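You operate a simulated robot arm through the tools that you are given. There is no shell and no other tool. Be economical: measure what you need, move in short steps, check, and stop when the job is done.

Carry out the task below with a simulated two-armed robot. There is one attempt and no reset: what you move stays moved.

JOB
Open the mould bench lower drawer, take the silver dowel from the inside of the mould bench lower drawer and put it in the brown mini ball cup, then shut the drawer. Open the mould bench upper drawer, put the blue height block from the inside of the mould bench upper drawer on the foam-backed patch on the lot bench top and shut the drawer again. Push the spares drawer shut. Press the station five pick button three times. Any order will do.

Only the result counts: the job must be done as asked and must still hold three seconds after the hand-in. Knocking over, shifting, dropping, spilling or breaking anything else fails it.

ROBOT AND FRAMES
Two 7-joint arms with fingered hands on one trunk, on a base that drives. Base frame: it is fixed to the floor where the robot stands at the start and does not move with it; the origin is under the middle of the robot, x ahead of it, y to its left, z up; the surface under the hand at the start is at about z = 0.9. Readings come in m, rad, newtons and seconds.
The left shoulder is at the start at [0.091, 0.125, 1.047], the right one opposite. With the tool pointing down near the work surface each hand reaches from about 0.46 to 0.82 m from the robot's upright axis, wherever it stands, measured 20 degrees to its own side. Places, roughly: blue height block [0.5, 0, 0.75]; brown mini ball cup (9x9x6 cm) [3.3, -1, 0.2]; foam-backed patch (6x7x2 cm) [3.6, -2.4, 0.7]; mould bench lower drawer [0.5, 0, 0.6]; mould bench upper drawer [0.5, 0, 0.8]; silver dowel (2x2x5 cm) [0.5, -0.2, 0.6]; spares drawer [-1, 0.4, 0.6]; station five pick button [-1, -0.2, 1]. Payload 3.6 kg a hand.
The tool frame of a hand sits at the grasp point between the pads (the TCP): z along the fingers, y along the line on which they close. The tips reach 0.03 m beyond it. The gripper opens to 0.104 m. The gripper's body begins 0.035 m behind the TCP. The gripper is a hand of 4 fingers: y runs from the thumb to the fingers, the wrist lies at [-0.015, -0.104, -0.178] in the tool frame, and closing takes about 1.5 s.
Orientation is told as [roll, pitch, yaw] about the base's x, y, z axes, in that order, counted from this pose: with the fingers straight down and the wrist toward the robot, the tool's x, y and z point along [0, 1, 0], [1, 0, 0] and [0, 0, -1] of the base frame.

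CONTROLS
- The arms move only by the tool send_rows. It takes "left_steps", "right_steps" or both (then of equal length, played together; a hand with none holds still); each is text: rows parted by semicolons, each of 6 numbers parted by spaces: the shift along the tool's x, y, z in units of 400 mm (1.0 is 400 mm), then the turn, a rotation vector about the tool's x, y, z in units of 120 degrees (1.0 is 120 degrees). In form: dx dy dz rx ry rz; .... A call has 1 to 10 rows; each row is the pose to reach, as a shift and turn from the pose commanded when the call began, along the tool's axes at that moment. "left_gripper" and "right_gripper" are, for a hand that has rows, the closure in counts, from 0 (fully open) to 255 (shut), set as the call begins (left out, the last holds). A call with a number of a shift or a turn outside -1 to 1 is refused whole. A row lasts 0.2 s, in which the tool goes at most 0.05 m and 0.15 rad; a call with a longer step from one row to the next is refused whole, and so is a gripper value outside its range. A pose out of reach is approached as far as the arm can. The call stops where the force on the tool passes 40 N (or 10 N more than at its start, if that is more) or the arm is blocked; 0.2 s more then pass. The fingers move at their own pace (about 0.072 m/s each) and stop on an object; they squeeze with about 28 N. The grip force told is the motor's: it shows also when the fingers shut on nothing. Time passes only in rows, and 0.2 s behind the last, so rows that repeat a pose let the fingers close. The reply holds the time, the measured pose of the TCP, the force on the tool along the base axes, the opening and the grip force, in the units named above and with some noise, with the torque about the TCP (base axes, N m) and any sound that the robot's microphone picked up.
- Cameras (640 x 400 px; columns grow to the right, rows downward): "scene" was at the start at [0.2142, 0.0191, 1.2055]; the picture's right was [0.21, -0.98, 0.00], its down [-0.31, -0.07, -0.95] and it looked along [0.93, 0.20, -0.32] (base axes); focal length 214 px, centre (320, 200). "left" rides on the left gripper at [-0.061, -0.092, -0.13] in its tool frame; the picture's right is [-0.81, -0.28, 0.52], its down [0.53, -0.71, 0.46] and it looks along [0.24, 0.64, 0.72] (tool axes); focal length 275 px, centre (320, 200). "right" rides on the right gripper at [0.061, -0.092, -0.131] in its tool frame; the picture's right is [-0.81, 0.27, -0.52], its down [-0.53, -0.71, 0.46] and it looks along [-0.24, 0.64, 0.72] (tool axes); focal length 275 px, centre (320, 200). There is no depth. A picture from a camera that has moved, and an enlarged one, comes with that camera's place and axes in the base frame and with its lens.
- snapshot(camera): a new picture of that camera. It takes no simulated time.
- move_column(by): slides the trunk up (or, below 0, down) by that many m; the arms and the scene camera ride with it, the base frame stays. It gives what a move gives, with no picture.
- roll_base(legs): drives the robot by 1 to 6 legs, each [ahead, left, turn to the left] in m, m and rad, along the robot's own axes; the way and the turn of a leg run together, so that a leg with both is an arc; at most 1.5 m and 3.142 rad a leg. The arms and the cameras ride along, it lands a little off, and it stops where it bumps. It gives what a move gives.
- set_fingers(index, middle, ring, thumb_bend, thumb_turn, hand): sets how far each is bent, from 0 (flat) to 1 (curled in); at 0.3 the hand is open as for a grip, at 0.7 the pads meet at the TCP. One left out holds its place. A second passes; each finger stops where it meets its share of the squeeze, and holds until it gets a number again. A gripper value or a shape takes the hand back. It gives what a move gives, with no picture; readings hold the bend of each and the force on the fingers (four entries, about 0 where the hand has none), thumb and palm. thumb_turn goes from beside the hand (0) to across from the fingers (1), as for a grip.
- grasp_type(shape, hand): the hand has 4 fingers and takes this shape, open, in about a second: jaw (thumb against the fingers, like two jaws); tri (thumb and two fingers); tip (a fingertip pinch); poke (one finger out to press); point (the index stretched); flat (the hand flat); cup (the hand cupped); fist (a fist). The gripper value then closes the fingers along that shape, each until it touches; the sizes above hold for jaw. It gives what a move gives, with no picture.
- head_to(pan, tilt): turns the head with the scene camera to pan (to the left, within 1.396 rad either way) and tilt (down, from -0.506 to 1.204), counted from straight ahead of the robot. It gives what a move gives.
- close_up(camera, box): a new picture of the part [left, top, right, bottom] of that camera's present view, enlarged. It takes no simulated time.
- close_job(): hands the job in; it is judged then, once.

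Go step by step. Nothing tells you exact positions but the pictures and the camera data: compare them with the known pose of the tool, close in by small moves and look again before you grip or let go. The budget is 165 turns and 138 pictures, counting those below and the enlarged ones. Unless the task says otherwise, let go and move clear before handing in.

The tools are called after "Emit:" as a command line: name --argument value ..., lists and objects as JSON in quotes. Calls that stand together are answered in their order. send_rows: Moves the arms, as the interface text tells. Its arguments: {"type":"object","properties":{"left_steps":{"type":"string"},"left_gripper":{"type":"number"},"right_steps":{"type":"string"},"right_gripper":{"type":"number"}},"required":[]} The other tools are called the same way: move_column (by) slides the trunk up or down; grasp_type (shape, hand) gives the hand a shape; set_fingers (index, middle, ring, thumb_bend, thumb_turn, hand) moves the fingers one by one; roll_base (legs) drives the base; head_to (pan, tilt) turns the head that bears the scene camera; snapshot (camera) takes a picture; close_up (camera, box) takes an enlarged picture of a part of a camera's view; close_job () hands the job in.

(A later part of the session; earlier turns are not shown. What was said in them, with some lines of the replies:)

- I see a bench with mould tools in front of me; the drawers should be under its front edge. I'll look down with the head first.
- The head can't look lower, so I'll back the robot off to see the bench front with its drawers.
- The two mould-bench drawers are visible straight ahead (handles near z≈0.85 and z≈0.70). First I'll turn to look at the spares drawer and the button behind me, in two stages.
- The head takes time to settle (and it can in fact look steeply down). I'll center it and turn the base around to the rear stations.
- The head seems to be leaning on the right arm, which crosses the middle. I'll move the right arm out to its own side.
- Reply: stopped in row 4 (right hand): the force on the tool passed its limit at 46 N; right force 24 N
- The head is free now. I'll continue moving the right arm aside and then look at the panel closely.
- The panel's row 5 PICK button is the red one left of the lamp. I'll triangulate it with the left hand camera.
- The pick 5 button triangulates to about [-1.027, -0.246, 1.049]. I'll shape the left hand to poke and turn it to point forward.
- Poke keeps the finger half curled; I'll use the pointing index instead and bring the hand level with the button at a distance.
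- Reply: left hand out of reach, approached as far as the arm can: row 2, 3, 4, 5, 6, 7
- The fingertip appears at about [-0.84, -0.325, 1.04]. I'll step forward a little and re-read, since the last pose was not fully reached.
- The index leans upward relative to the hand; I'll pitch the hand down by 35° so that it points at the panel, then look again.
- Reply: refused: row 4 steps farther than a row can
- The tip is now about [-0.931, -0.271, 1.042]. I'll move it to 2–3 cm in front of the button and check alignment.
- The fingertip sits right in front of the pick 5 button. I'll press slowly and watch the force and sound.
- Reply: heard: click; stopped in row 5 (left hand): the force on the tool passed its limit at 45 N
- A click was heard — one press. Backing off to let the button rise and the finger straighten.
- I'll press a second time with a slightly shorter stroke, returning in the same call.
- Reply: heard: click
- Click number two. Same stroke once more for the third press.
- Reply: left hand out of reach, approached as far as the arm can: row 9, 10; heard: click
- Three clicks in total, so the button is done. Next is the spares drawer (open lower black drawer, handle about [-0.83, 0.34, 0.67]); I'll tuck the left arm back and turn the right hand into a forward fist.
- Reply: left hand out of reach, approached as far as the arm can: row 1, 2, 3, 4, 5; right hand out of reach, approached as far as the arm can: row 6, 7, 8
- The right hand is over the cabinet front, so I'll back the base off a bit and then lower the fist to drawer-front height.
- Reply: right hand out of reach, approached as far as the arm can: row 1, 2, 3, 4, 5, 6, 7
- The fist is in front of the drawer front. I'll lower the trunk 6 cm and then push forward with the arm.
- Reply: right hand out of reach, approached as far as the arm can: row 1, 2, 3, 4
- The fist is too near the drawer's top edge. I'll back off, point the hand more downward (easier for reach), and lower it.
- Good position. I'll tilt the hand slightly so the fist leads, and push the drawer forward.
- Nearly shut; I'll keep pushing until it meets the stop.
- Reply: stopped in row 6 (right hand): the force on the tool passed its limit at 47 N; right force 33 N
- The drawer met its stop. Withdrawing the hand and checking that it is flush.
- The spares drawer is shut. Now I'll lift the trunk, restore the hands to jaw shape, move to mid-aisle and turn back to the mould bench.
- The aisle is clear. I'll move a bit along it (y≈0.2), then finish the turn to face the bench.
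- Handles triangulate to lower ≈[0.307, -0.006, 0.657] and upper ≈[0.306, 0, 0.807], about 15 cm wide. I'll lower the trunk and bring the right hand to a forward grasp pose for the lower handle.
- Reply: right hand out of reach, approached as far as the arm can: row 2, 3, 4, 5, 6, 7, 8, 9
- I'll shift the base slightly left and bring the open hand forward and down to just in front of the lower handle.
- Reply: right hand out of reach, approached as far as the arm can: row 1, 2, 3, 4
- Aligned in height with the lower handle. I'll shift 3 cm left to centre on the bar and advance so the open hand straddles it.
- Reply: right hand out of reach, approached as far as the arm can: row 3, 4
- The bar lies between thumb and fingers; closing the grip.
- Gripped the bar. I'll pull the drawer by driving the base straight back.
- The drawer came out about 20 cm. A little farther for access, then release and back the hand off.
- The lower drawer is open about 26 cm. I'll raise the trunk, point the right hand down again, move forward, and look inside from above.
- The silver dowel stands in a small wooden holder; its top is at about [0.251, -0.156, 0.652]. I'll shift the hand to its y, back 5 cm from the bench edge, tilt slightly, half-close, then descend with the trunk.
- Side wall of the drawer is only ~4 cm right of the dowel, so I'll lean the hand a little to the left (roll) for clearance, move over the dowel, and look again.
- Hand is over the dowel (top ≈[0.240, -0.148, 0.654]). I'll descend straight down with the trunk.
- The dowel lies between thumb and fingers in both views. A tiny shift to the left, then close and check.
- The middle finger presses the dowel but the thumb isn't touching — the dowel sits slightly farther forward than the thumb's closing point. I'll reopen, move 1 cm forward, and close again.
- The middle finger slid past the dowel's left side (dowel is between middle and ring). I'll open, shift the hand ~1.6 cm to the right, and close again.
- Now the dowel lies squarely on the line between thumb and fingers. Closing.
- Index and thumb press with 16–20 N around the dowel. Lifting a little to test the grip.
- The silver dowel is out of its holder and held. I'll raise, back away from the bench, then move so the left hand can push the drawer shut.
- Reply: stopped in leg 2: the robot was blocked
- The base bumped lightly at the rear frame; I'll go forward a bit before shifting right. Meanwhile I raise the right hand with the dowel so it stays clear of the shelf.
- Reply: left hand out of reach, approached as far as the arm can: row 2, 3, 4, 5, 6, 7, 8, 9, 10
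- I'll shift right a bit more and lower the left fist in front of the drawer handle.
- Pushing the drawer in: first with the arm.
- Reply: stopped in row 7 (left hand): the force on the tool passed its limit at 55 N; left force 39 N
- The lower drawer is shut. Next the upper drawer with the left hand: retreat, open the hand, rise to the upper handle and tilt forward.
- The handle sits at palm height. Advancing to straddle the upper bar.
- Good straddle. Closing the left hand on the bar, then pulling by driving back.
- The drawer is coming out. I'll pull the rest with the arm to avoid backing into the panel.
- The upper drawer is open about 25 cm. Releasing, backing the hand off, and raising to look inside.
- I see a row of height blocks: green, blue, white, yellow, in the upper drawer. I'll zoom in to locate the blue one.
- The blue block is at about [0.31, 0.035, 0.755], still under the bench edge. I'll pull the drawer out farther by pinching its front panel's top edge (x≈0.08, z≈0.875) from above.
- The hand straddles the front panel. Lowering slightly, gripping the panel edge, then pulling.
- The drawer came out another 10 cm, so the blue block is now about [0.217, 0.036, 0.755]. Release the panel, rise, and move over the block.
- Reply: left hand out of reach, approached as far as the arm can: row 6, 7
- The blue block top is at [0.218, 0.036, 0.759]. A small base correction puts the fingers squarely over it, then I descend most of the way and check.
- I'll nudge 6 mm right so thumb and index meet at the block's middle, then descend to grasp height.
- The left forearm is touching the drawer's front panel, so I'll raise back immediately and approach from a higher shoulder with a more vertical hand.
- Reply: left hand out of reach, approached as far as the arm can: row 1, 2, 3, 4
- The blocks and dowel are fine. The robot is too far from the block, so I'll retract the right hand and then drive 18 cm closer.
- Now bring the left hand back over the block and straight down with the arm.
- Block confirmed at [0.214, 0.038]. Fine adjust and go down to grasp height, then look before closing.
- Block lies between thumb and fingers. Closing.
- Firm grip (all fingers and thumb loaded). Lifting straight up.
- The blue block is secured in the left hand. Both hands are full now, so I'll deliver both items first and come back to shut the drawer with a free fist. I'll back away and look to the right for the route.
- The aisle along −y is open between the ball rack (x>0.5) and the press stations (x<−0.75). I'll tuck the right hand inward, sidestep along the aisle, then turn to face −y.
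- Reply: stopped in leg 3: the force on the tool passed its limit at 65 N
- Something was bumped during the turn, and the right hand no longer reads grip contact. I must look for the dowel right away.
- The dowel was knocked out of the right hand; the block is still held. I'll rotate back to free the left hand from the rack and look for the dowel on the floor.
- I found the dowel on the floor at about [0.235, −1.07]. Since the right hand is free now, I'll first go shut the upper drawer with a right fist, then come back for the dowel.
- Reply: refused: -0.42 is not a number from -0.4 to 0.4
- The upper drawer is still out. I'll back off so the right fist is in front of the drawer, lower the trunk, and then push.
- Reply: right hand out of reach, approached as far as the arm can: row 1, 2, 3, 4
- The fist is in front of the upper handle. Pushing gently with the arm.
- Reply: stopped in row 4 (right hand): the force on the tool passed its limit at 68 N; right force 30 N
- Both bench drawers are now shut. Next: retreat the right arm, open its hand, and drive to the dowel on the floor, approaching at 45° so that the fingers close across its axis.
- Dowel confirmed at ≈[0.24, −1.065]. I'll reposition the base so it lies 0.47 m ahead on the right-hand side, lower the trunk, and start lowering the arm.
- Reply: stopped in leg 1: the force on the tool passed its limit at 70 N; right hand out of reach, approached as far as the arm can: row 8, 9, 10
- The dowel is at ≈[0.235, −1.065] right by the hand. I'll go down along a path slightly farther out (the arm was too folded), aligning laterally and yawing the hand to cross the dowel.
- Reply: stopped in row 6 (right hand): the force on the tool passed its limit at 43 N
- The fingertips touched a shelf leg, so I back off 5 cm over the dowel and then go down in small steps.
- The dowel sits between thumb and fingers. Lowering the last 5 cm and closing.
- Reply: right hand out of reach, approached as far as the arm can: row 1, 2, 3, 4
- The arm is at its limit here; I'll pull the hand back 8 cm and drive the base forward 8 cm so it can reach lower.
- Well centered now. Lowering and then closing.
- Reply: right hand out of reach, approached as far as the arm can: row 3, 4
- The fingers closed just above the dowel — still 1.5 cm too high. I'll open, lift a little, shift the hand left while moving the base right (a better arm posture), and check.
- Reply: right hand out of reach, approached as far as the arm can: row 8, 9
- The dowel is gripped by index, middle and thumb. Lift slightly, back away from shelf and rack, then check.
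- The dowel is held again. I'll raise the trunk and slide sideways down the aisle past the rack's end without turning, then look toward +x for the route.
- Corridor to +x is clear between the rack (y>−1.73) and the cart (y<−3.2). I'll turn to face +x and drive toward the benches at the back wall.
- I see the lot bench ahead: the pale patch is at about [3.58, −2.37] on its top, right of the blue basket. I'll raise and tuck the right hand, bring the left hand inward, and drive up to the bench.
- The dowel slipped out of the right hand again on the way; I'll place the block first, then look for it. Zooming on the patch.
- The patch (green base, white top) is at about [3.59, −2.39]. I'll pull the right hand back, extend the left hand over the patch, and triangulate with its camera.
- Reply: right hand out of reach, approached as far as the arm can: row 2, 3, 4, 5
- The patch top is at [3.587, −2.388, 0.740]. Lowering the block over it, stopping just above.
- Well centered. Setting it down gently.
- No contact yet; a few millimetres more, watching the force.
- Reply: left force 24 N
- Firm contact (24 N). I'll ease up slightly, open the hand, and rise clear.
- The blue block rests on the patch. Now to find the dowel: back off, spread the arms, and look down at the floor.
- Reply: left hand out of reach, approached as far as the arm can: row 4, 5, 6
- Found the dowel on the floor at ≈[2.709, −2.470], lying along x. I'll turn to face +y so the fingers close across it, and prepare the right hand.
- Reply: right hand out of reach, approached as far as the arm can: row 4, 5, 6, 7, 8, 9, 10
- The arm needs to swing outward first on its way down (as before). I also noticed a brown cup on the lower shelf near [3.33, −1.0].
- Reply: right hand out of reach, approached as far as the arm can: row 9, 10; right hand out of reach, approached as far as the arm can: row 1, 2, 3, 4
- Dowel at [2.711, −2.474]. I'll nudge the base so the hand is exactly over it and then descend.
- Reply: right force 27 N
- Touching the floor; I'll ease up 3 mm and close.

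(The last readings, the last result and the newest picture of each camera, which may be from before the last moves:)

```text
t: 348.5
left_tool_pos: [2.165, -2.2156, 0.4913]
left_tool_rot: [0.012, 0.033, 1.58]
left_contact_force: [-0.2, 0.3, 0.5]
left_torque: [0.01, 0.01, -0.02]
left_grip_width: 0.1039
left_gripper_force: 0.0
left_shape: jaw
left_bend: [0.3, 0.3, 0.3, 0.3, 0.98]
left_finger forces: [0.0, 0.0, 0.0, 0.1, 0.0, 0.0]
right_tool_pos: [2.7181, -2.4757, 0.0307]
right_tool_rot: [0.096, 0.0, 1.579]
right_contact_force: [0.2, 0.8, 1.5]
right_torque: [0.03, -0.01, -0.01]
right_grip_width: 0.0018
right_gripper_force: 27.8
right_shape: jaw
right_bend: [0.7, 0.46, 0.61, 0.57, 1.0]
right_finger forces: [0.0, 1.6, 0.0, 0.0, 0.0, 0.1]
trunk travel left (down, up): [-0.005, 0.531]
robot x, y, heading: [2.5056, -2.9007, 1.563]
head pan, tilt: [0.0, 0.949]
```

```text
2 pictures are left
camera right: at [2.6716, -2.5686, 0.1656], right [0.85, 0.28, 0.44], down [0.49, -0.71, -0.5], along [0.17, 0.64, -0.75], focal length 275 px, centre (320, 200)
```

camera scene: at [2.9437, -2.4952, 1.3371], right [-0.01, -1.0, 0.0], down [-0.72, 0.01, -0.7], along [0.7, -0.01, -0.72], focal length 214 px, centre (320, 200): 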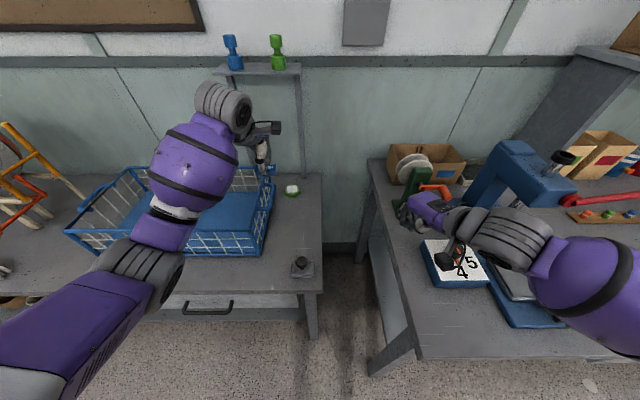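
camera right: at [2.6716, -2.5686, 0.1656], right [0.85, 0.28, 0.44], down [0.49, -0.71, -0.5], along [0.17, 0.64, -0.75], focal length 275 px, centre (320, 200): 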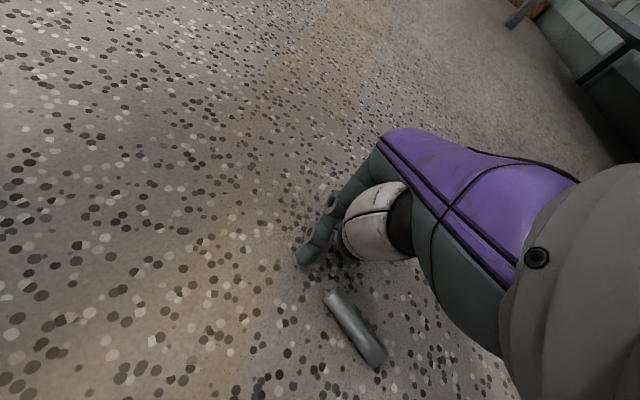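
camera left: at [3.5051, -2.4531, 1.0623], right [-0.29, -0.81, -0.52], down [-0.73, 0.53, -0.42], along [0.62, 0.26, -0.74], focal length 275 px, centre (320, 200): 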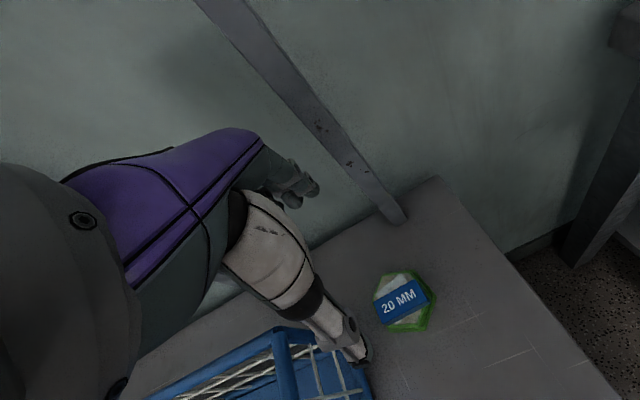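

The dowel was nudged aside (now ≈[2.757, −2.509], rotated about −31°). I'll lift, re-centre, rotate the hand to match and level it, then check with one of the last pictures.

Emit:
send_rows --right_steps "0 0 -0.11 0 0 0; -0.06 -0.05 -0.13 0 -0.015 0.06; -0.12 -0.095 -0.13 0 -0.03 0.12; -0.12 -0.095 -0.13 0 -0.046 0.18; -0.12 -0.095 -0.13 0 -0.046 0.24; -0.12 -0.095 -0.13 0 -0.046 0.258; -0.12 -0.095 -0.13 0 -0.046 0.258"

Emit:
send_rows --right_steps "0 0 0 0 0 0; 0 0 0 0 0 0; 0 0 0 0 0 0; 0 0 0 0 0 0; 0 0 0 0 0 0; 0 0 0 0 0 0" --right_gripper 0

```text
t: 350.1
left_tool_pos: [2.1644, -2.2166, 0.493]
left_tool_rot: [0.012, 0.033, 1.579]
left_contact_force: [0.3, -0.7, -0.6]
left_torque: [-0.01, -0.01, 0.0]
left_grip_width: 0.1037
left_gripper_force: 0.2
left_shape: jaw
left_bend: [0.3, 0.3, 0.3, 0.3, 0.98]
left_finger forces: [0.1, 0.1, 0.1, 0.1, 0.0, 0.1]
right_tool_pos: [2.8433, -2.5234, 0.0284]
right_tool_rot: [0.056, 0.018, 1.061]
right_contact_force: [0.7, 1.0, 24.7]
right_torque: [0.22, -0.38, -0.03]
right_grip_width: 0.0018
right_gripper_force: 28.0
right_shape: jaw
right_bend: [0.7, 0.46, 0.72, 0.56, 1.0]
right_finger forces: [8.7, 21.1, 0.0, 0.1, 0.0, 0.0]
right hand out of reach, approached as far as the arm can: row 2, 3, 4, 5, 6, 7
trunk travel left (down, up): [-0.005, 0.531]
robot x, y, heading: [2.5078, -2.8985, 1.564]
head pan, tilt: [0.0, 0.949]
```

```text
t: 350.5
left_tool_pos: [2.1632, -2.2166, 0.4931]
left_tool_rot: [0.009, 0.033, 1.579]
left_contact_force: [0.3, 1.3, -0.1]
left_torque: [0.0, 0.01, 0.03]
left_grip_width: 0.1038
left_gripper_force: 0.1
left_shape: jaw
left_bend: [0.3, 0.3, 0.3, 0.3, 0.98]
left_finger forces: [0.0, 0.1, 0.1, 0.1, 0.0, 0.0]
right_tool_pos: [2.8495, -2.514, 0.0342]
right_tool_rot: [0.058, -0.006, 1.059]
right_contact_force: [9.2, 12.0, 37.0]
right_torque: [-0.64, 0.43, 0.02]
right_grip_width: 0.0967
right_gripper_force: 0.1
right_shape: jaw
right_bend: [0.31, 0.3, 0.31, 0.49, 1.0]
right_finger forces: [0.0, 0.0, 0.1, 0.1, 36.5, 0.0]
trunk travel left (down, up): [-0.005, 0.531]
robot x, y, heading: [2.5102, -2.8945, 1.563]
head pan, tilt: [0.0, 0.949]
stopped in row 1 (right hand): the force on the tool passed its limit at 46 N (the readings are from after the stop); the commanded pose is now the measured one
```

The arm couldn't hold that pose and brushed the floor. I'll raise with the trunk and re-locate the dowel.

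Emit:
move_column --by 0.12

Emit:
snapshot --camera "right"

```text
t: 352.0
left_tool_pos: [2.1652, -2.2163, 0.6112]
left_tool_rot: [0.013, 0.034, 1.576]
left_contact_force: [0.0, -0.1, 0.8]
left_torque: [0.01, 0.06, 0.01]
left_grip_width: 0.1039
left_gripper_force: 0.0
left_shape: jaw
left_bend: [0.3, 0.3, 0.3, 0.3, 0.98]
left_finger forces: [0.0, 0.0, 0.1, 0.0, 0.0, 0.1]
right_tool_pos: [2.8447, -2.5032, 0.1619]
right_tool_rot: [0.097, -0.035, 1.063]
right_contact_force: [-0.5, -0.3, 0.0]
right_torque: [0.0, -0.04, -0.01]
right_grip_width: 0.1038
right_gripper_force: 0.0
right_shape: jaw
right_bend: [0.3, 0.3, 0.3, 0.3, 0.98]
right_finger forces: [0.0, 0.0, 0.0, 0.0, 0.0, 0.0]
trunk travel left (down, up): [-0.125, 0.411]
robot x, y, heading: [2.5103, -2.8998, 1.565]
head pan, tilt: [0.0, 0.949]
```

```text
1 pictures are left
camera right: at [2.7567, -2.5649, 0.2933], right [0.87, -0.19, 0.45], down [0.09, -0.84, -0.53], along [0.48, 0.5, -0.72], focal length 275 px, centre (320, 200)
```

right: 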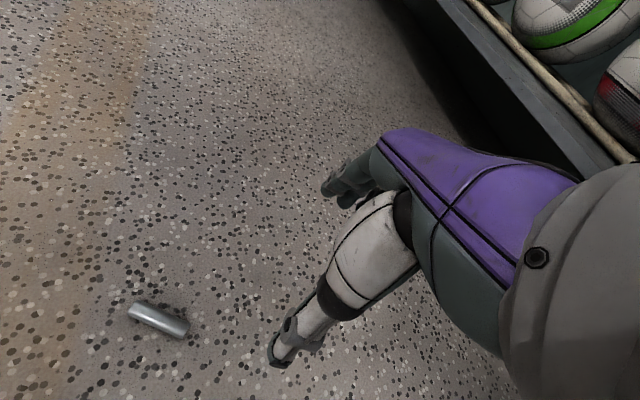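

The dowel is at [2.758, −2.507]. With the trunk 12 cm up I'll first bring the arm into the posture that worked before (reachable at floor level), and only then drive over the dowel and lower with the trunk.

Emit:
send_rows --right_steps "0.03 0.005 0 0 0 -0.06; 0.06 0.01 0 0 0 -0.12; 0.09 0.015 0 0 0 -0.18; 0.12 0.02 0 0 0 -0.24; 0.14 0.025 0 0 0 -0.3; 0.163 0.028 0 0 0 -0.36; 0.163 0.028 0 0 0 -0.4; 0.163 0.028 0 0 0 -0.4"

```text
t: 353.8
left_tool_pos: [2.1654, -2.2161, 0.6116]
left_tool_rot: [0.013, 0.034, 1.58]
left_contact_force: [0.4, -0.4, -0.1]
left_torque: [0.04, 0.01, -0.01]
left_grip_width: 0.1036
left_gripper_force: 0.1
left_shape: jaw
left_bend: [0.3, 0.3, 0.3, 0.3, 0.98]
left_finger forces: [0.1, 0.0, 0.0, 0.0, 0.0, 0.0]
right_tool_pos: [2.7937, -2.4604, 0.1731]
right_tool_rot: [0.039, -0.094, 1.901]
right_contact_force: [-0.3, 0.8, -0.3]
right_torque: [0.0, -0.02, 0.0]
right_grip_width: 0.1038
right_gripper_force: 0.0
right_shape: jaw
right_bend: [0.3, 0.3, 0.3, 0.3, 0.98]
right_finger forces: [0.0, 0.1, 0.1, 0.0, 0.0, 0.1]
right hand out of reach, approached as far as the arm can: row 7, 8
trunk travel left (down, up): [-0.125, 0.411]
robot x, y, heading: [2.5062, -2.8996, 1.566]
head pan, tilt: [0.0, 0.949]
```

Emit:
send_rows --right_steps "0.06 0.007 0 0.015 -0.006 0; 0.12 0.014 0 0.03 -0.012 0; 0.18 0.02 0 0.045 -0.019 0; 0.229 0.027 0.02 0.045 -0.019 0; 0.229 0.027 0.0525 0.045 -0.019 0; 0.229 0.027 0.0525 0.045 -0.019 0"

```text
t: 355.2
left_tool_pos: [2.1658, -2.2169, 0.6127]
left_tool_rot: [0.013, 0.034, 1.58]
left_contact_force: [0.4, 1.3, -0.7]
left_torque: [0.0, 0.02, 0.03]
left_grip_width: 0.1037
left_gripper_force: 0.1
left_shape: jaw
left_bend: [0.3, 0.3, 0.3, 0.3, 0.98]
left_finger forces: [0.0, 0.1, 0.0, 0.1, 0.0, 0.0]
right_tool_pos: [2.6927, -2.4906, 0.1373]
right_tool_rot: [0.023, 0.022, 1.898]
right_contact_force: [0.1, 0.8, -0.4]
right_torque: [0.0, -0.04, 0.01]
right_grip_width: 0.1042
right_gripper_force: 0.0
right_shape: jaw
right_bend: [0.3, 0.3, 0.3, 0.3, 0.98]
right_finger forces: [0.1, 0.1, 0.0, 0.0, 0.0, 0.1]
right hand out of reach, approached as far as the arm can: row 1, 2, 3, 4, 5
trunk travel left (down, up): [-0.125, 0.411]
robot x, y, heading: [2.5042, -2.8975, 1.561]
head pan, tilt: [0.0, 0.949]
```

The arm posture is right. Now I drive and turn the base so that this hand pose lands over the dowel.

Emit:
roll_base --legs '[[0.195, 0.144, 0], [0, 0, -0.694]]'

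```text
t: 358.9
left_tool_pos: [2.5329, -1.9616, 0.6132]
left_tool_rot: [0.011, 0.034, 0.898]
left_contact_force: [-0.2, -0.3, -0.2]
left_torque: [0.03, -0.02, 0.0]
left_grip_width: 0.1037
left_gripper_force: 0.0
left_shape: jaw
left_bend: [0.3, 0.3, 0.3, 0.3, 0.98]
left_finger forces: [0.0, 0.1, 0.1, 0.1, 0.0, 0.0]
right_tool_pos: [2.7681, -2.5061, 0.1376]
right_tool_rot: [0.025, 0.021, 1.216]
right_contact_force: [-0.7, -0.2, -0.5]
right_torque: [-0.02, -0.01, -0.02]
right_grip_width: 0.1038
right_gripper_force: 0.0
right_shape: jaw
right_bend: [0.3, 0.3, 0.3, 0.3, 0.98]
right_finger forces: [0.0, 0.1, 0.0, 0.0, 0.1, 0.1]
trunk travel left (down, up): [-0.125, 0.411]
robot x, y, heading: [2.3658, -2.7039, 0.882]
head pan, tilt: [0.0, 0.949]
```

Within 2 mm of the target. Lowering with the trunk and closing.

Emit:
move_column --by -0.105

Emit:
send_rows --right_steps "0 0 0 0 0 0; 0 0 0 0 0 0; 0 0 0 0 0 0; 0 0 0 0 0 0; 0 0 0 0 0 0; 0 0 0 0 0 0; 0 0 0 0 0 0; 0 0 0 0 0 0; 0 0 0 0 0 0" --right_gripper 255

```text
t: 360.3
left_tool_pos: [2.5317, -1.9617, 0.5072]
left_tool_rot: [0.011, 0.033, 0.897]
left_contact_force: [0.1, 0.4, 0.5]
left_torque: [0.03, -0.02, -0.02]
left_grip_width: 0.1038
left_gripper_force: 0.1
left_shape: jaw
left_bend: [0.3, 0.3, 0.3, 0.3, 0.98]
left_finger forces: [0.0, 0.0, 0.0, 0.0, 0.0, 0.0]
right_tool_pos: [2.7695, -2.5062, 0.0321]
right_tool_rot: [0.023, 0.02, 1.214]
right_contact_force: [-0.1, -0.8, -0.2]
right_torque: [-0.01, 0.0, -0.02]
right_grip_width: 0.1038
right_gripper_force: 0.1
right_shape: jaw
right_bend: [0.3, 0.3, 0.3, 0.3, 0.98]
right_finger forces: [0.0, 0.1, 0.0, 0.0, 0.1, 0.0]
trunk travel left (down, up): [-0.02, 0.516]
robot x, y, heading: [2.3673, -2.7069, 0.881]
head pan, tilt: [0.0, 0.949]
```

```text
t: 362.3
left_tool_pos: [2.5314, -1.9613, 0.506]
left_tool_rot: [0.011, 0.032, 0.897]
left_contact_force: [0.9, 0.2, -1.1]
left_torque: [0.0, 0.02, -0.03]
left_grip_width: 0.1037
left_gripper_force: 0.0
left_shape: jaw
left_bend: [0.3, 0.3, 0.3, 0.3, 0.98]
left_finger forces: [0.1, 0.0, 0.1, 0.0, 0.0, 0.0]
right_tool_pos: [2.7694, -2.5072, 0.033]
right_tool_rot: [0.023, 0.022, 1.214]
right_contact_force: [-0.1, -1.6, 5.0]
right_torque: [-0.07, 0.03, -0.02]
right_grip_width: 0.0082
right_gripper_force: 28.0
right_shape: jaw
right_bend: [0.72, 0.66, 0.7, 0.74, 1.0]
right_finger forces: [14.4, 7.8, 0.1, 0.0, 24.5, 0.0]
trunk travel left (down, up): [-0.02, 0.516]
robot x, y, heading: [2.3708, -2.7074, 0.879]
head pan, tilt: [0.0, 0.949]
```

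The dowel is gripped again (index, middle, thumb). I'll lift gently with the trunk, pull the left arm in, turn to face +x, and slide along to the cup area at a safe distance from the bench.

Emit:
move_column --by 0.1

Emit:
send_rows --left_steps "0 -0.08 0 0 0 0; 0 -0.16 0 0 0 0; 0 -0.24 0 0 0 0; 0 -0.32 0 0 0 0; 0 -0.4 0 0 0 0; 0 -0.4 0 0 0 0"

Emit:
roll_base --legs '[[0, 0, -0.44], [0, 0, -0.44]]'

Emit:
roll_base --legs '[[0.06, 0.48, 0], [0.06, 0.48, 0], [0, 0.48, 0], [0, 0.46, 0]]'

Emit:
head_to --pan -0.3 --tilt 0.8

```text
t: 363.6
left_tool_pos: [2.5326, -1.9609, 0.6064]
left_tool_rot: [0.013, 0.034, 0.899]
left_contact_force: [-0.1, -0.8, 0.2]
left_torque: [-0.02, 0.03, -0.02]
left_grip_width: 0.1036
left_gripper_force: 0.0
left_shape: jaw
left_bend: [0.3, 0.3, 0.3, 0.3, 0.98]
left_finger forces: [0.1, 0.0, 0.0, 0.0, 0.0, 0.0]
right_tool_pos: [2.7695, -2.5063, 0.1323]
right_tool_rot: [0.021, 0.019, 1.213]
right_contact_force: [0.0, 0.1, -0.5]
right_torque: [-0.03, 0.0, -0.01]
right_grip_width: 0.0078
right_gripper_force: 28.3
right_shape: jaw
right_bend: [0.72, 0.66, 0.7, 0.74, 1.0]
right_finger forces: [14.1, 8.4, 0.1, 0.1, 22.2, 0.0]
trunk travel left (down, up): [-0.12, 0.416]
robot x, y, heading: [2.3686, -2.7106, 0.884]
head pan, tilt: [0.0, 0.949]
```

```text
t: 365.0
left_tool_pos: [2.4333, -2.0869, 0.6116]
left_tool_rot: [0.011, 0.033, 0.896]
left_contact_force: [0.4, -0.8, -0.4]
left_torque: [-0.04, -0.02, -0.03]
left_grip_width: 0.1038
left_gripper_force: 0.0
left_shape: jaw
left_bend: [0.3, 0.3, 0.3, 0.3, 0.98]
left_finger forces: [0.0, 0.0, 0.1, 0.1, 0.0, 0.0]
right_tool_pos: [2.7692, -2.5068, 0.1322]
right_tool_rot: [0.026, 0.021, 1.215]
right_contact_force: [0.0, 0.4, -0.1]
right_torque: [0.0, -0.01, 0.01]
right_grip_width: 0.0076
right_gripper_force: 28.2
right_shape: jaw
right_bend: [0.72, 0.66, 0.7, 0.74, 1.0]
right_finger forces: [14.1, 8.3, 0.0, 0.1, 22.2, 0.0]
trunk travel left (down, up): [-0.12, 0.416]
robot x, y, heading: [2.3684, -2.7077, 0.881]
head pan, tilt: [0.0, 0.949]
```

```text
t: 367.9
left_tool_pos: [2.8851, -2.3568, 0.6117]
left_tool_rot: [0.013, 0.033, 0.027]
left_contact_force: [-0.1, -0.3, -0.3]
left_torque: [0.02, 0.0, 0.02]
left_grip_width: 0.1039
left_gripper_force: 0.0
left_shape: jaw
left_bend: [0.3, 0.3, 0.3, 0.3, 0.98]
left_finger forces: [0.1, 0.1, 0.0, 0.0, 0.1, 0.1]
right_tool_pos: [2.7814, -2.8842, 0.1329]
right_tool_rot: [0.025, 0.021, 0.344]
right_contact_force: [0.3, 0.9, 0.2]
right_torque: [0.01, -0.01, -0.04]
right_grip_width: 0.0079
right_gripper_force: 27.9
right_shape: jaw
right_bend: [0.72, 0.66, 0.7, 0.74, 1.0]
right_finger forces: [14.1, 8.4, 0.0, 0.0, 22.1, 0.1]
trunk travel left (down, up): [-0.12, 0.416]
robot x, y, heading: [2.3685, -2.7074, 0.011]
head pan, tilt: [0.0, 0.949]
```

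```text
t: 385.4
left_tool_pos: [2.9909, -0.4692, 0.6125]
left_tool_rot: [0.012, 0.034, 0.021]
left_contact_force: [0.0, 0.3, 0.6]
left_torque: [-0.03, 0.01, -0.01]
left_grip_width: 0.1037
left_gripper_force: 0.0
left_shape: jaw
left_bend: [0.3, 0.3, 0.3, 0.3, 0.98]
left_finger forces: [0.0, 0.0, 0.1, 0.0, 0.0, 0.0]
right_tool_pos: [2.8836, -0.996, 0.1326]
right_tool_rot: [0.026, 0.02, 0.338]
right_contact_force: [-0.7, 1.0, -0.7]
right_torque: [-0.04, 0.01, -0.02]
right_grip_width: 0.0082
right_gripper_force: 27.5
right_shape: jaw
right_bend: [0.72, 0.66, 0.7, 0.74, 1.0]
right_finger forces: [14.0, 8.4, 0.0, 0.1, 21.9, 0.0]
trunk travel left (down, up): [-0.12, 0.416]
robot x, y, heading: [2.4749, -0.8172, 0.006]
head pan, tilt: [0.0, 0.949]
```

```text
t: 386.2
left_tool_pos: [2.9903, -0.4699, 0.6119]
left_tool_rot: [0.01, 0.031, 0.02]
left_contact_force: [0.1, 0.2, -0.1]
left_torque: [-0.01, -0.04, -0.03]
left_grip_width: 0.1036
left_gripper_force: 0.2
left_shape: jaw
left_bend: [0.3, 0.3, 0.3, 0.3, 0.98]
left_finger forces: [0.0, 0.0, 0.0, 0.0, 0.0, 0.0]
right_tool_pos: [2.8832, -0.9971, 0.1331]
right_tool_rot: [0.024, 0.021, 0.338]
right_contact_force: [0.7, -0.8, -0.6]
right_torque: [0.02, 0.02, -0.01]
right_grip_width: 0.008
right_gripper_force: 27.5
right_shape: jaw
right_bend: [0.72, 0.66, 0.7, 0.74, 1.0]
right_finger forces: [14.1, 8.4, 0.0, 0.0, 22.0, 0.0]
trunk travel left (down, up): [-0.12, 0.416]
robot x, y, heading: [2.4724, -0.8194, 0.006]
head pan, tilt: [-0.3, 0.799]
```

Grip remains stable. I'll use the last picture on the cup area.

Emit:
send_rows --right_steps "0 0 0 0 0 0; 0 0 0 0 0 0; 0 0 0 0 0 0; 0 0 0 0 0 0"

Emit:
close_up --camera "scene" --box '[150, 80, 490, 292]'

```text
t: 387.2
left_tool_pos: [2.9917, -0.4694, 0.6115]
left_tool_rot: [0.013, 0.034, 0.023]
left_contact_force: [-0.8, 0.0, -0.4]
left_torque: [0.03, -0.01, 0.0]
left_grip_width: 0.1037
left_gripper_force: 0.1
left_shape: jaw
left_bend: [0.3, 0.3, 0.3, 0.3, 0.98]
left_finger forces: [0.0, 0.0, 0.1, 0.0, 0.1, 0.1]
right_tool_pos: [2.8833, -0.9972, 0.1335]
right_tool_rot: [0.025, 0.023, 0.339]
right_contact_force: [0.6, -1.0, -0.1]
right_torque: [0.0, -0.04, 0.0]
right_grip_width: 0.0081
right_gripper_force: 28.0
right_shape: jaw
right_bend: [0.72, 0.66, 0.7, 0.74, 1.0]
right_finger forces: [14.0, 8.5, 0.0, 0.1, 22.0, 0.1]
trunk travel left (down, up): [-0.12, 0.416]
robot x, y, heading: [2.4751, -0.8185, 0.004]
head pan, tilt: [-0.3, 0.799]
```

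```text
1.88 times, centred on (320, 186) of scene
camera zoom: at [2.7245, -0.8403, 0.9937], right [-0.29, -0.96, 0.0], down [-0.69, 0.21, -0.7], along [0.67, -0.2, -0.72], focal length 404 px, centre (320, 226)
```

zoom: 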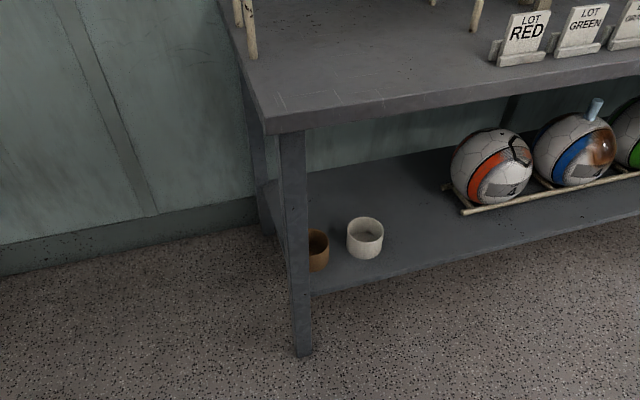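

I can see the brown cup: on the lower shelf just behind the table's left leg, rim centre ≈[3.33, −1.0, 0.30]. I'll bring the right hand up and out smoothly along the reverse of the path that worked.

Emit:
send_rows --right_steps "-0.05 0.034 -0.067 0 0 0; -0.105 0.068 -0.133 0 0 0; -0.158 0.103 -0.2 0 0 0; -0.225 0.141 -0.262 0 0 0; -0.292 0.18 -0.325 0 0 0; -0.358 0.2185 -0.3875 0 0 0; -0.372 0.258 -0.48 0 0 0; -0.385 0.295 -0.575 0 0 0; -0.4 0.336 -0.67 0 0 0; -0.4 0.336 -0.67 0 0 0"

```text
t: 389.4
left_tool_pos: [2.9914, -0.4697, 0.6125]
left_tool_rot: [0.013, 0.033, 0.019]
left_contact_force: [0.2, -0.1, -0.1]
left_torque: [0.02, -0.01, 0.0]
left_grip_width: 0.1034
left_gripper_force: 0.0
left_shape: jaw
left_bend: [0.3, 0.3, 0.3, 0.3, 0.98]
left_finger forces: [0.0, 0.1, 0.0, 0.0, 0.0, 0.0]
right_tool_pos: [3.0688, -1.1073, 0.3951]
right_tool_rot: [0.025, 0.02, 0.339]
right_contact_force: [0.5, -0.3, -0.1]
right_torque: [0.0, -0.01, -0.02]
right_grip_width: 0.0078
right_gripper_force: 28.2
right_shape: jaw
right_bend: [0.72, 0.66, 0.7, 0.74, 1.0]
right_finger forces: [11.9, 8.1, 0.0, 0.1, 19.3, 0.1]
trunk travel left (down, up): [-0.12, 0.416]
robot x, y, heading: [2.4736, -0.8159, 0.006]
head pan, tilt: [-0.3, 0.799]
```

Grip force is easing, so I'll minimise further motion: one base move over the cup, then a small trunk lowering.

Emit:
roll_base --legs '[[0.256, 0.096, 0]]'

Emit:
move_column --by -0.035

```text
t: 391.3
left_tool_pos: [3.2489, -0.3782, 0.6112]
left_tool_rot: [0.012, 0.033, 0.011]
left_contact_force: [-0.4, 0.0, 0.8]
left_torque: [-0.03, 0.01, -0.03]
left_grip_width: 0.1037
left_gripper_force: 0.0
left_shape: jaw
left_bend: [0.3, 0.3, 0.3, 0.3, 0.98]
left_finger forces: [0.0, 0.0, 0.1, 0.0, 0.0, 0.1]
right_tool_pos: [3.3227, -1.0157, 0.395]
right_tool_rot: [0.025, 0.022, 0.331]
right_contact_force: [0.4, -0.2, -0.3]
right_torque: [-0.02, -0.01, 0.01]
right_grip_width: 0.0078
right_gripper_force: 28.3
right_shape: jaw
right_bend: [0.72, 0.66, 0.7, 0.74, 1.0]
right_finger forces: [11.8, 8.2, 0.1, 0.0, 19.1, 0.1]
trunk travel left (down, up): [-0.12, 0.416]
robot x, y, heading: [2.7266, -0.7202, -0.002]
head pan, tilt: [-0.3, 0.799]
```

```text
t: 392.1
left_tool_pos: [3.2488, -0.3781, 0.5766]
left_tool_rot: [0.011, 0.034, 0.012]
left_contact_force: [-0.2, -0.2, -0.2]
left_torque: [0.0, 0.02, -0.01]
left_grip_width: 0.1036
left_gripper_force: 0.0
left_shape: jaw
left_bend: [0.3, 0.3, 0.3, 0.3, 0.98]
left_finger forces: [0.1, 0.1, 0.0, 0.0, 0.1, 0.0]
right_tool_pos: [3.3229, -1.0157, 0.359]
right_tool_rot: [0.023, 0.02, 0.334]
right_contact_force: [0.1, 1.1, -0.1]
right_torque: [-0.02, -0.02, 0.06]
right_grip_width: 0.0075
right_gripper_force: 28.1
right_shape: jaw
right_bend: [0.72, 0.66, 0.7, 0.74, 1.0]
right_finger forces: [11.6, 8.0, 0.0, 0.1, 18.3, 0.0]
trunk travel left (down, up): [-0.085, 0.451]
robot x, y, heading: [2.7337, -0.7199, -0.005]
head pan, tilt: [-0.3, 0.799]
```

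The dowel is still held and hovering over the cup. A 1.3 cm fine correction, then release.

Emit:
send_rows --right_steps "0.003 0.017 0 0 0 0; 0.0055 0.0335 0 0 0 0; 0.0055 0.0335 0 0 0 0"

```text
t: 392.9
left_tool_pos: [3.2476, -0.3788, 0.5764]
left_tool_rot: [0.013, 0.032, 0.011]
left_contact_force: [0.1, -0.1, 0.6]
left_torque: [0.01, -0.02, 0.02]
left_grip_width: 0.1037
left_gripper_force: 0.1
left_shape: jaw
left_bend: [0.3, 0.3, 0.3, 0.3, 0.98]
left_finger forces: [0.1, 0.1, 0.0, 0.0, 0.2, 0.1]
right_tool_pos: [3.3344, -1.0086, 0.3594]
right_tool_rot: [0.024, 0.021, 0.33]
right_contact_force: [-0.1, -0.5, -1.5]
right_torque: [0.02, 0.0, -0.02]
right_grip_width: 0.0077
right_gripper_force: 27.4
right_shape: jaw
right_bend: [0.72, 0.66, 0.7, 0.74, 1.0]
right_finger forces: [11.5, 8.0, 0.0, 0.1, 18.2, 0.0]
trunk travel left (down, up): [-0.085, 0.451]
robot x, y, heading: [2.7288, -0.7224, -0.003]
head pan, tilt: [-0.3, 0.799]
```

Emit:
send_rows --right_steps "0 0 0 0 0 0; 0 0 0 0 0 0; 0 0 0 0 0 0; 0 0 0 0 0 0; 0 0 0 0 0 0" --right_gripper 110

```text
t: 394.1
left_tool_pos: [3.2487, -0.3776, 0.5763]
left_tool_rot: [0.011, 0.033, 0.011]
left_contact_force: [0.3, 0.7, -0.2]
left_torque: [0.01, -0.05, 0.0]
left_grip_width: 0.1039
left_gripper_force: 0.0
left_shape: jaw
left_bend: [0.3, 0.3, 0.3, 0.3, 0.98]
left_finger forces: [0.1, 0.0, 0.0, 0.0, 0.0, 0.1]
right_tool_pos: [3.3349, -1.0094, 0.359]
right_tool_rot: [0.027, 0.021, 0.331]
right_contact_force: [-0.4, -0.4, 0.5]
right_torque: [-0.02, -0.01, 0.02]
right_grip_width: 0.059
right_gripper_force: 0.0
right_shape: jaw
right_bend: [0.74, 0.42, 0.38, 0.66, 1.0]
right_finger forces: [0.0, 0.1, 0.0, 0.0, 0.1, 0.0]
trunk travel left (down, up): [-0.085, 0.451]
robot x, y, heading: [2.7225, -0.7213, -0.005]
head pan, tilt: [-0.3, 0.799]
```

Released. I'll rise slightly and withdraw along the same path I came in.

Emit:
move_column --by 0.035

Emit:
roll_base --legs '[[-0.26, -0.096, 0], [-0.15, 0, 0]]'

Emit:
snapshot --camera "scene"

```text
t: 394.9
left_tool_pos: [3.2491, -0.3775, 0.6115]
left_tool_rot: [0.012, 0.033, 0.014]
left_contact_force: [0.2, -0.1, 0.0]
left_torque: [0.03, 0.0, 0.03]
left_grip_width: 0.1034
left_gripper_force: 0.1
left_shape: jaw
left_bend: [0.3, 0.3, 0.3, 0.3, 0.98]
left_finger forces: [0.1, 0.0, 0.1, 0.0, 0.0, 0.1]
right_tool_pos: [3.3336, -1.0091, 0.3948]
right_tool_rot: [0.023, 0.021, 0.329]
right_contact_force: [0.0, 0.3, -0.2]
right_torque: [-0.02, -0.01, 0.0]
right_grip_width: 0.0587
right_gripper_force: 0.1
right_shape: jaw
right_bend: [0.74, 0.42, 0.38, 0.66, 1.0]
right_finger forces: [0.0, 0.0, 0.1, 0.0, 0.0, 0.0]
trunk travel left (down, up): [-0.12, 0.416]
robot x, y, heading: [2.7294, -0.721, -0.005]
head pan, tilt: [-0.3, 0.799]
```

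```text
t: 397.8
left_tool_pos: [2.8393, -0.4752, 0.6123]
left_tool_rot: [0.012, 0.034, 0.01]
left_contact_force: [-0.6, 0.9, 0.6]
left_torque: [0.0, -0.01, -0.04]
left_grip_width: 0.1035
left_gripper_force: 0.0
left_shape: jaw
left_bend: [0.3, 0.3, 0.3, 0.3, 0.98]
left_finger forces: [0.0, 0.0, 0.0, 0.0, 0.0, 0.0]
right_tool_pos: [2.9239, -1.1066, 0.3946]
right_tool_rot: [0.023, 0.019, 0.328]
right_contact_force: [0.1, -0.4, -0.4]
right_torque: [-0.01, -0.01, -0.05]
right_grip_width: 0.059
right_gripper_force: 0.0
right_shape: jaw
right_bend: [0.74, 0.42, 0.38, 0.66, 1.0]
right_finger forces: [0.0, 0.0, 0.1, 0.1, 0.1, 0.0]
trunk travel left (down, up): [-0.12, 0.416]
robot x, y, heading: [2.3186, -0.8191, -0.005]
head pan, tilt: [-0.3, 0.799]
```

```text
refused: no pictures are left
```

My pictures are used up, so I can't look into the cup. The release and withdrawal touched nothing, and both hands are empty and clear, so I'm handing in.

Emit:
close_job

```text
The job is handed in.
```

I handed the job in, but I couldn't confirm that the silver dowel landed in the brown mini ball cup, because I had no pictures left to check.

- **Station five pick button:** pressed three times, with a click heard each time.
- **Spares drawer:** pushed shut; a picture showed it flush.
- **Blue height block:** on the foam-backed patch on the lot bench; a picture after letting go showed it resting there.
- **Mould bench drawers:** both were pushed in until they hit their stops. The upper one looked closed in a picture. The lower one was shut earlier, but I didn't inspect it closely afterwards.
- **Silver dowel:** I dropped it on the floor twice while driving and picked it up again both times. I then let it go over my best estimate of where the cup is, from roughly 7 cm above the cup's floor.

**Contact with other things:** the hands bumped the ball rack and a shelf leg, with readings of up to about 70 N. The left forearm also leaned on the open upper drawer's front panel. I saw nothing knocked over or moved, but I didn't check the rack or shelf positions afterwards.
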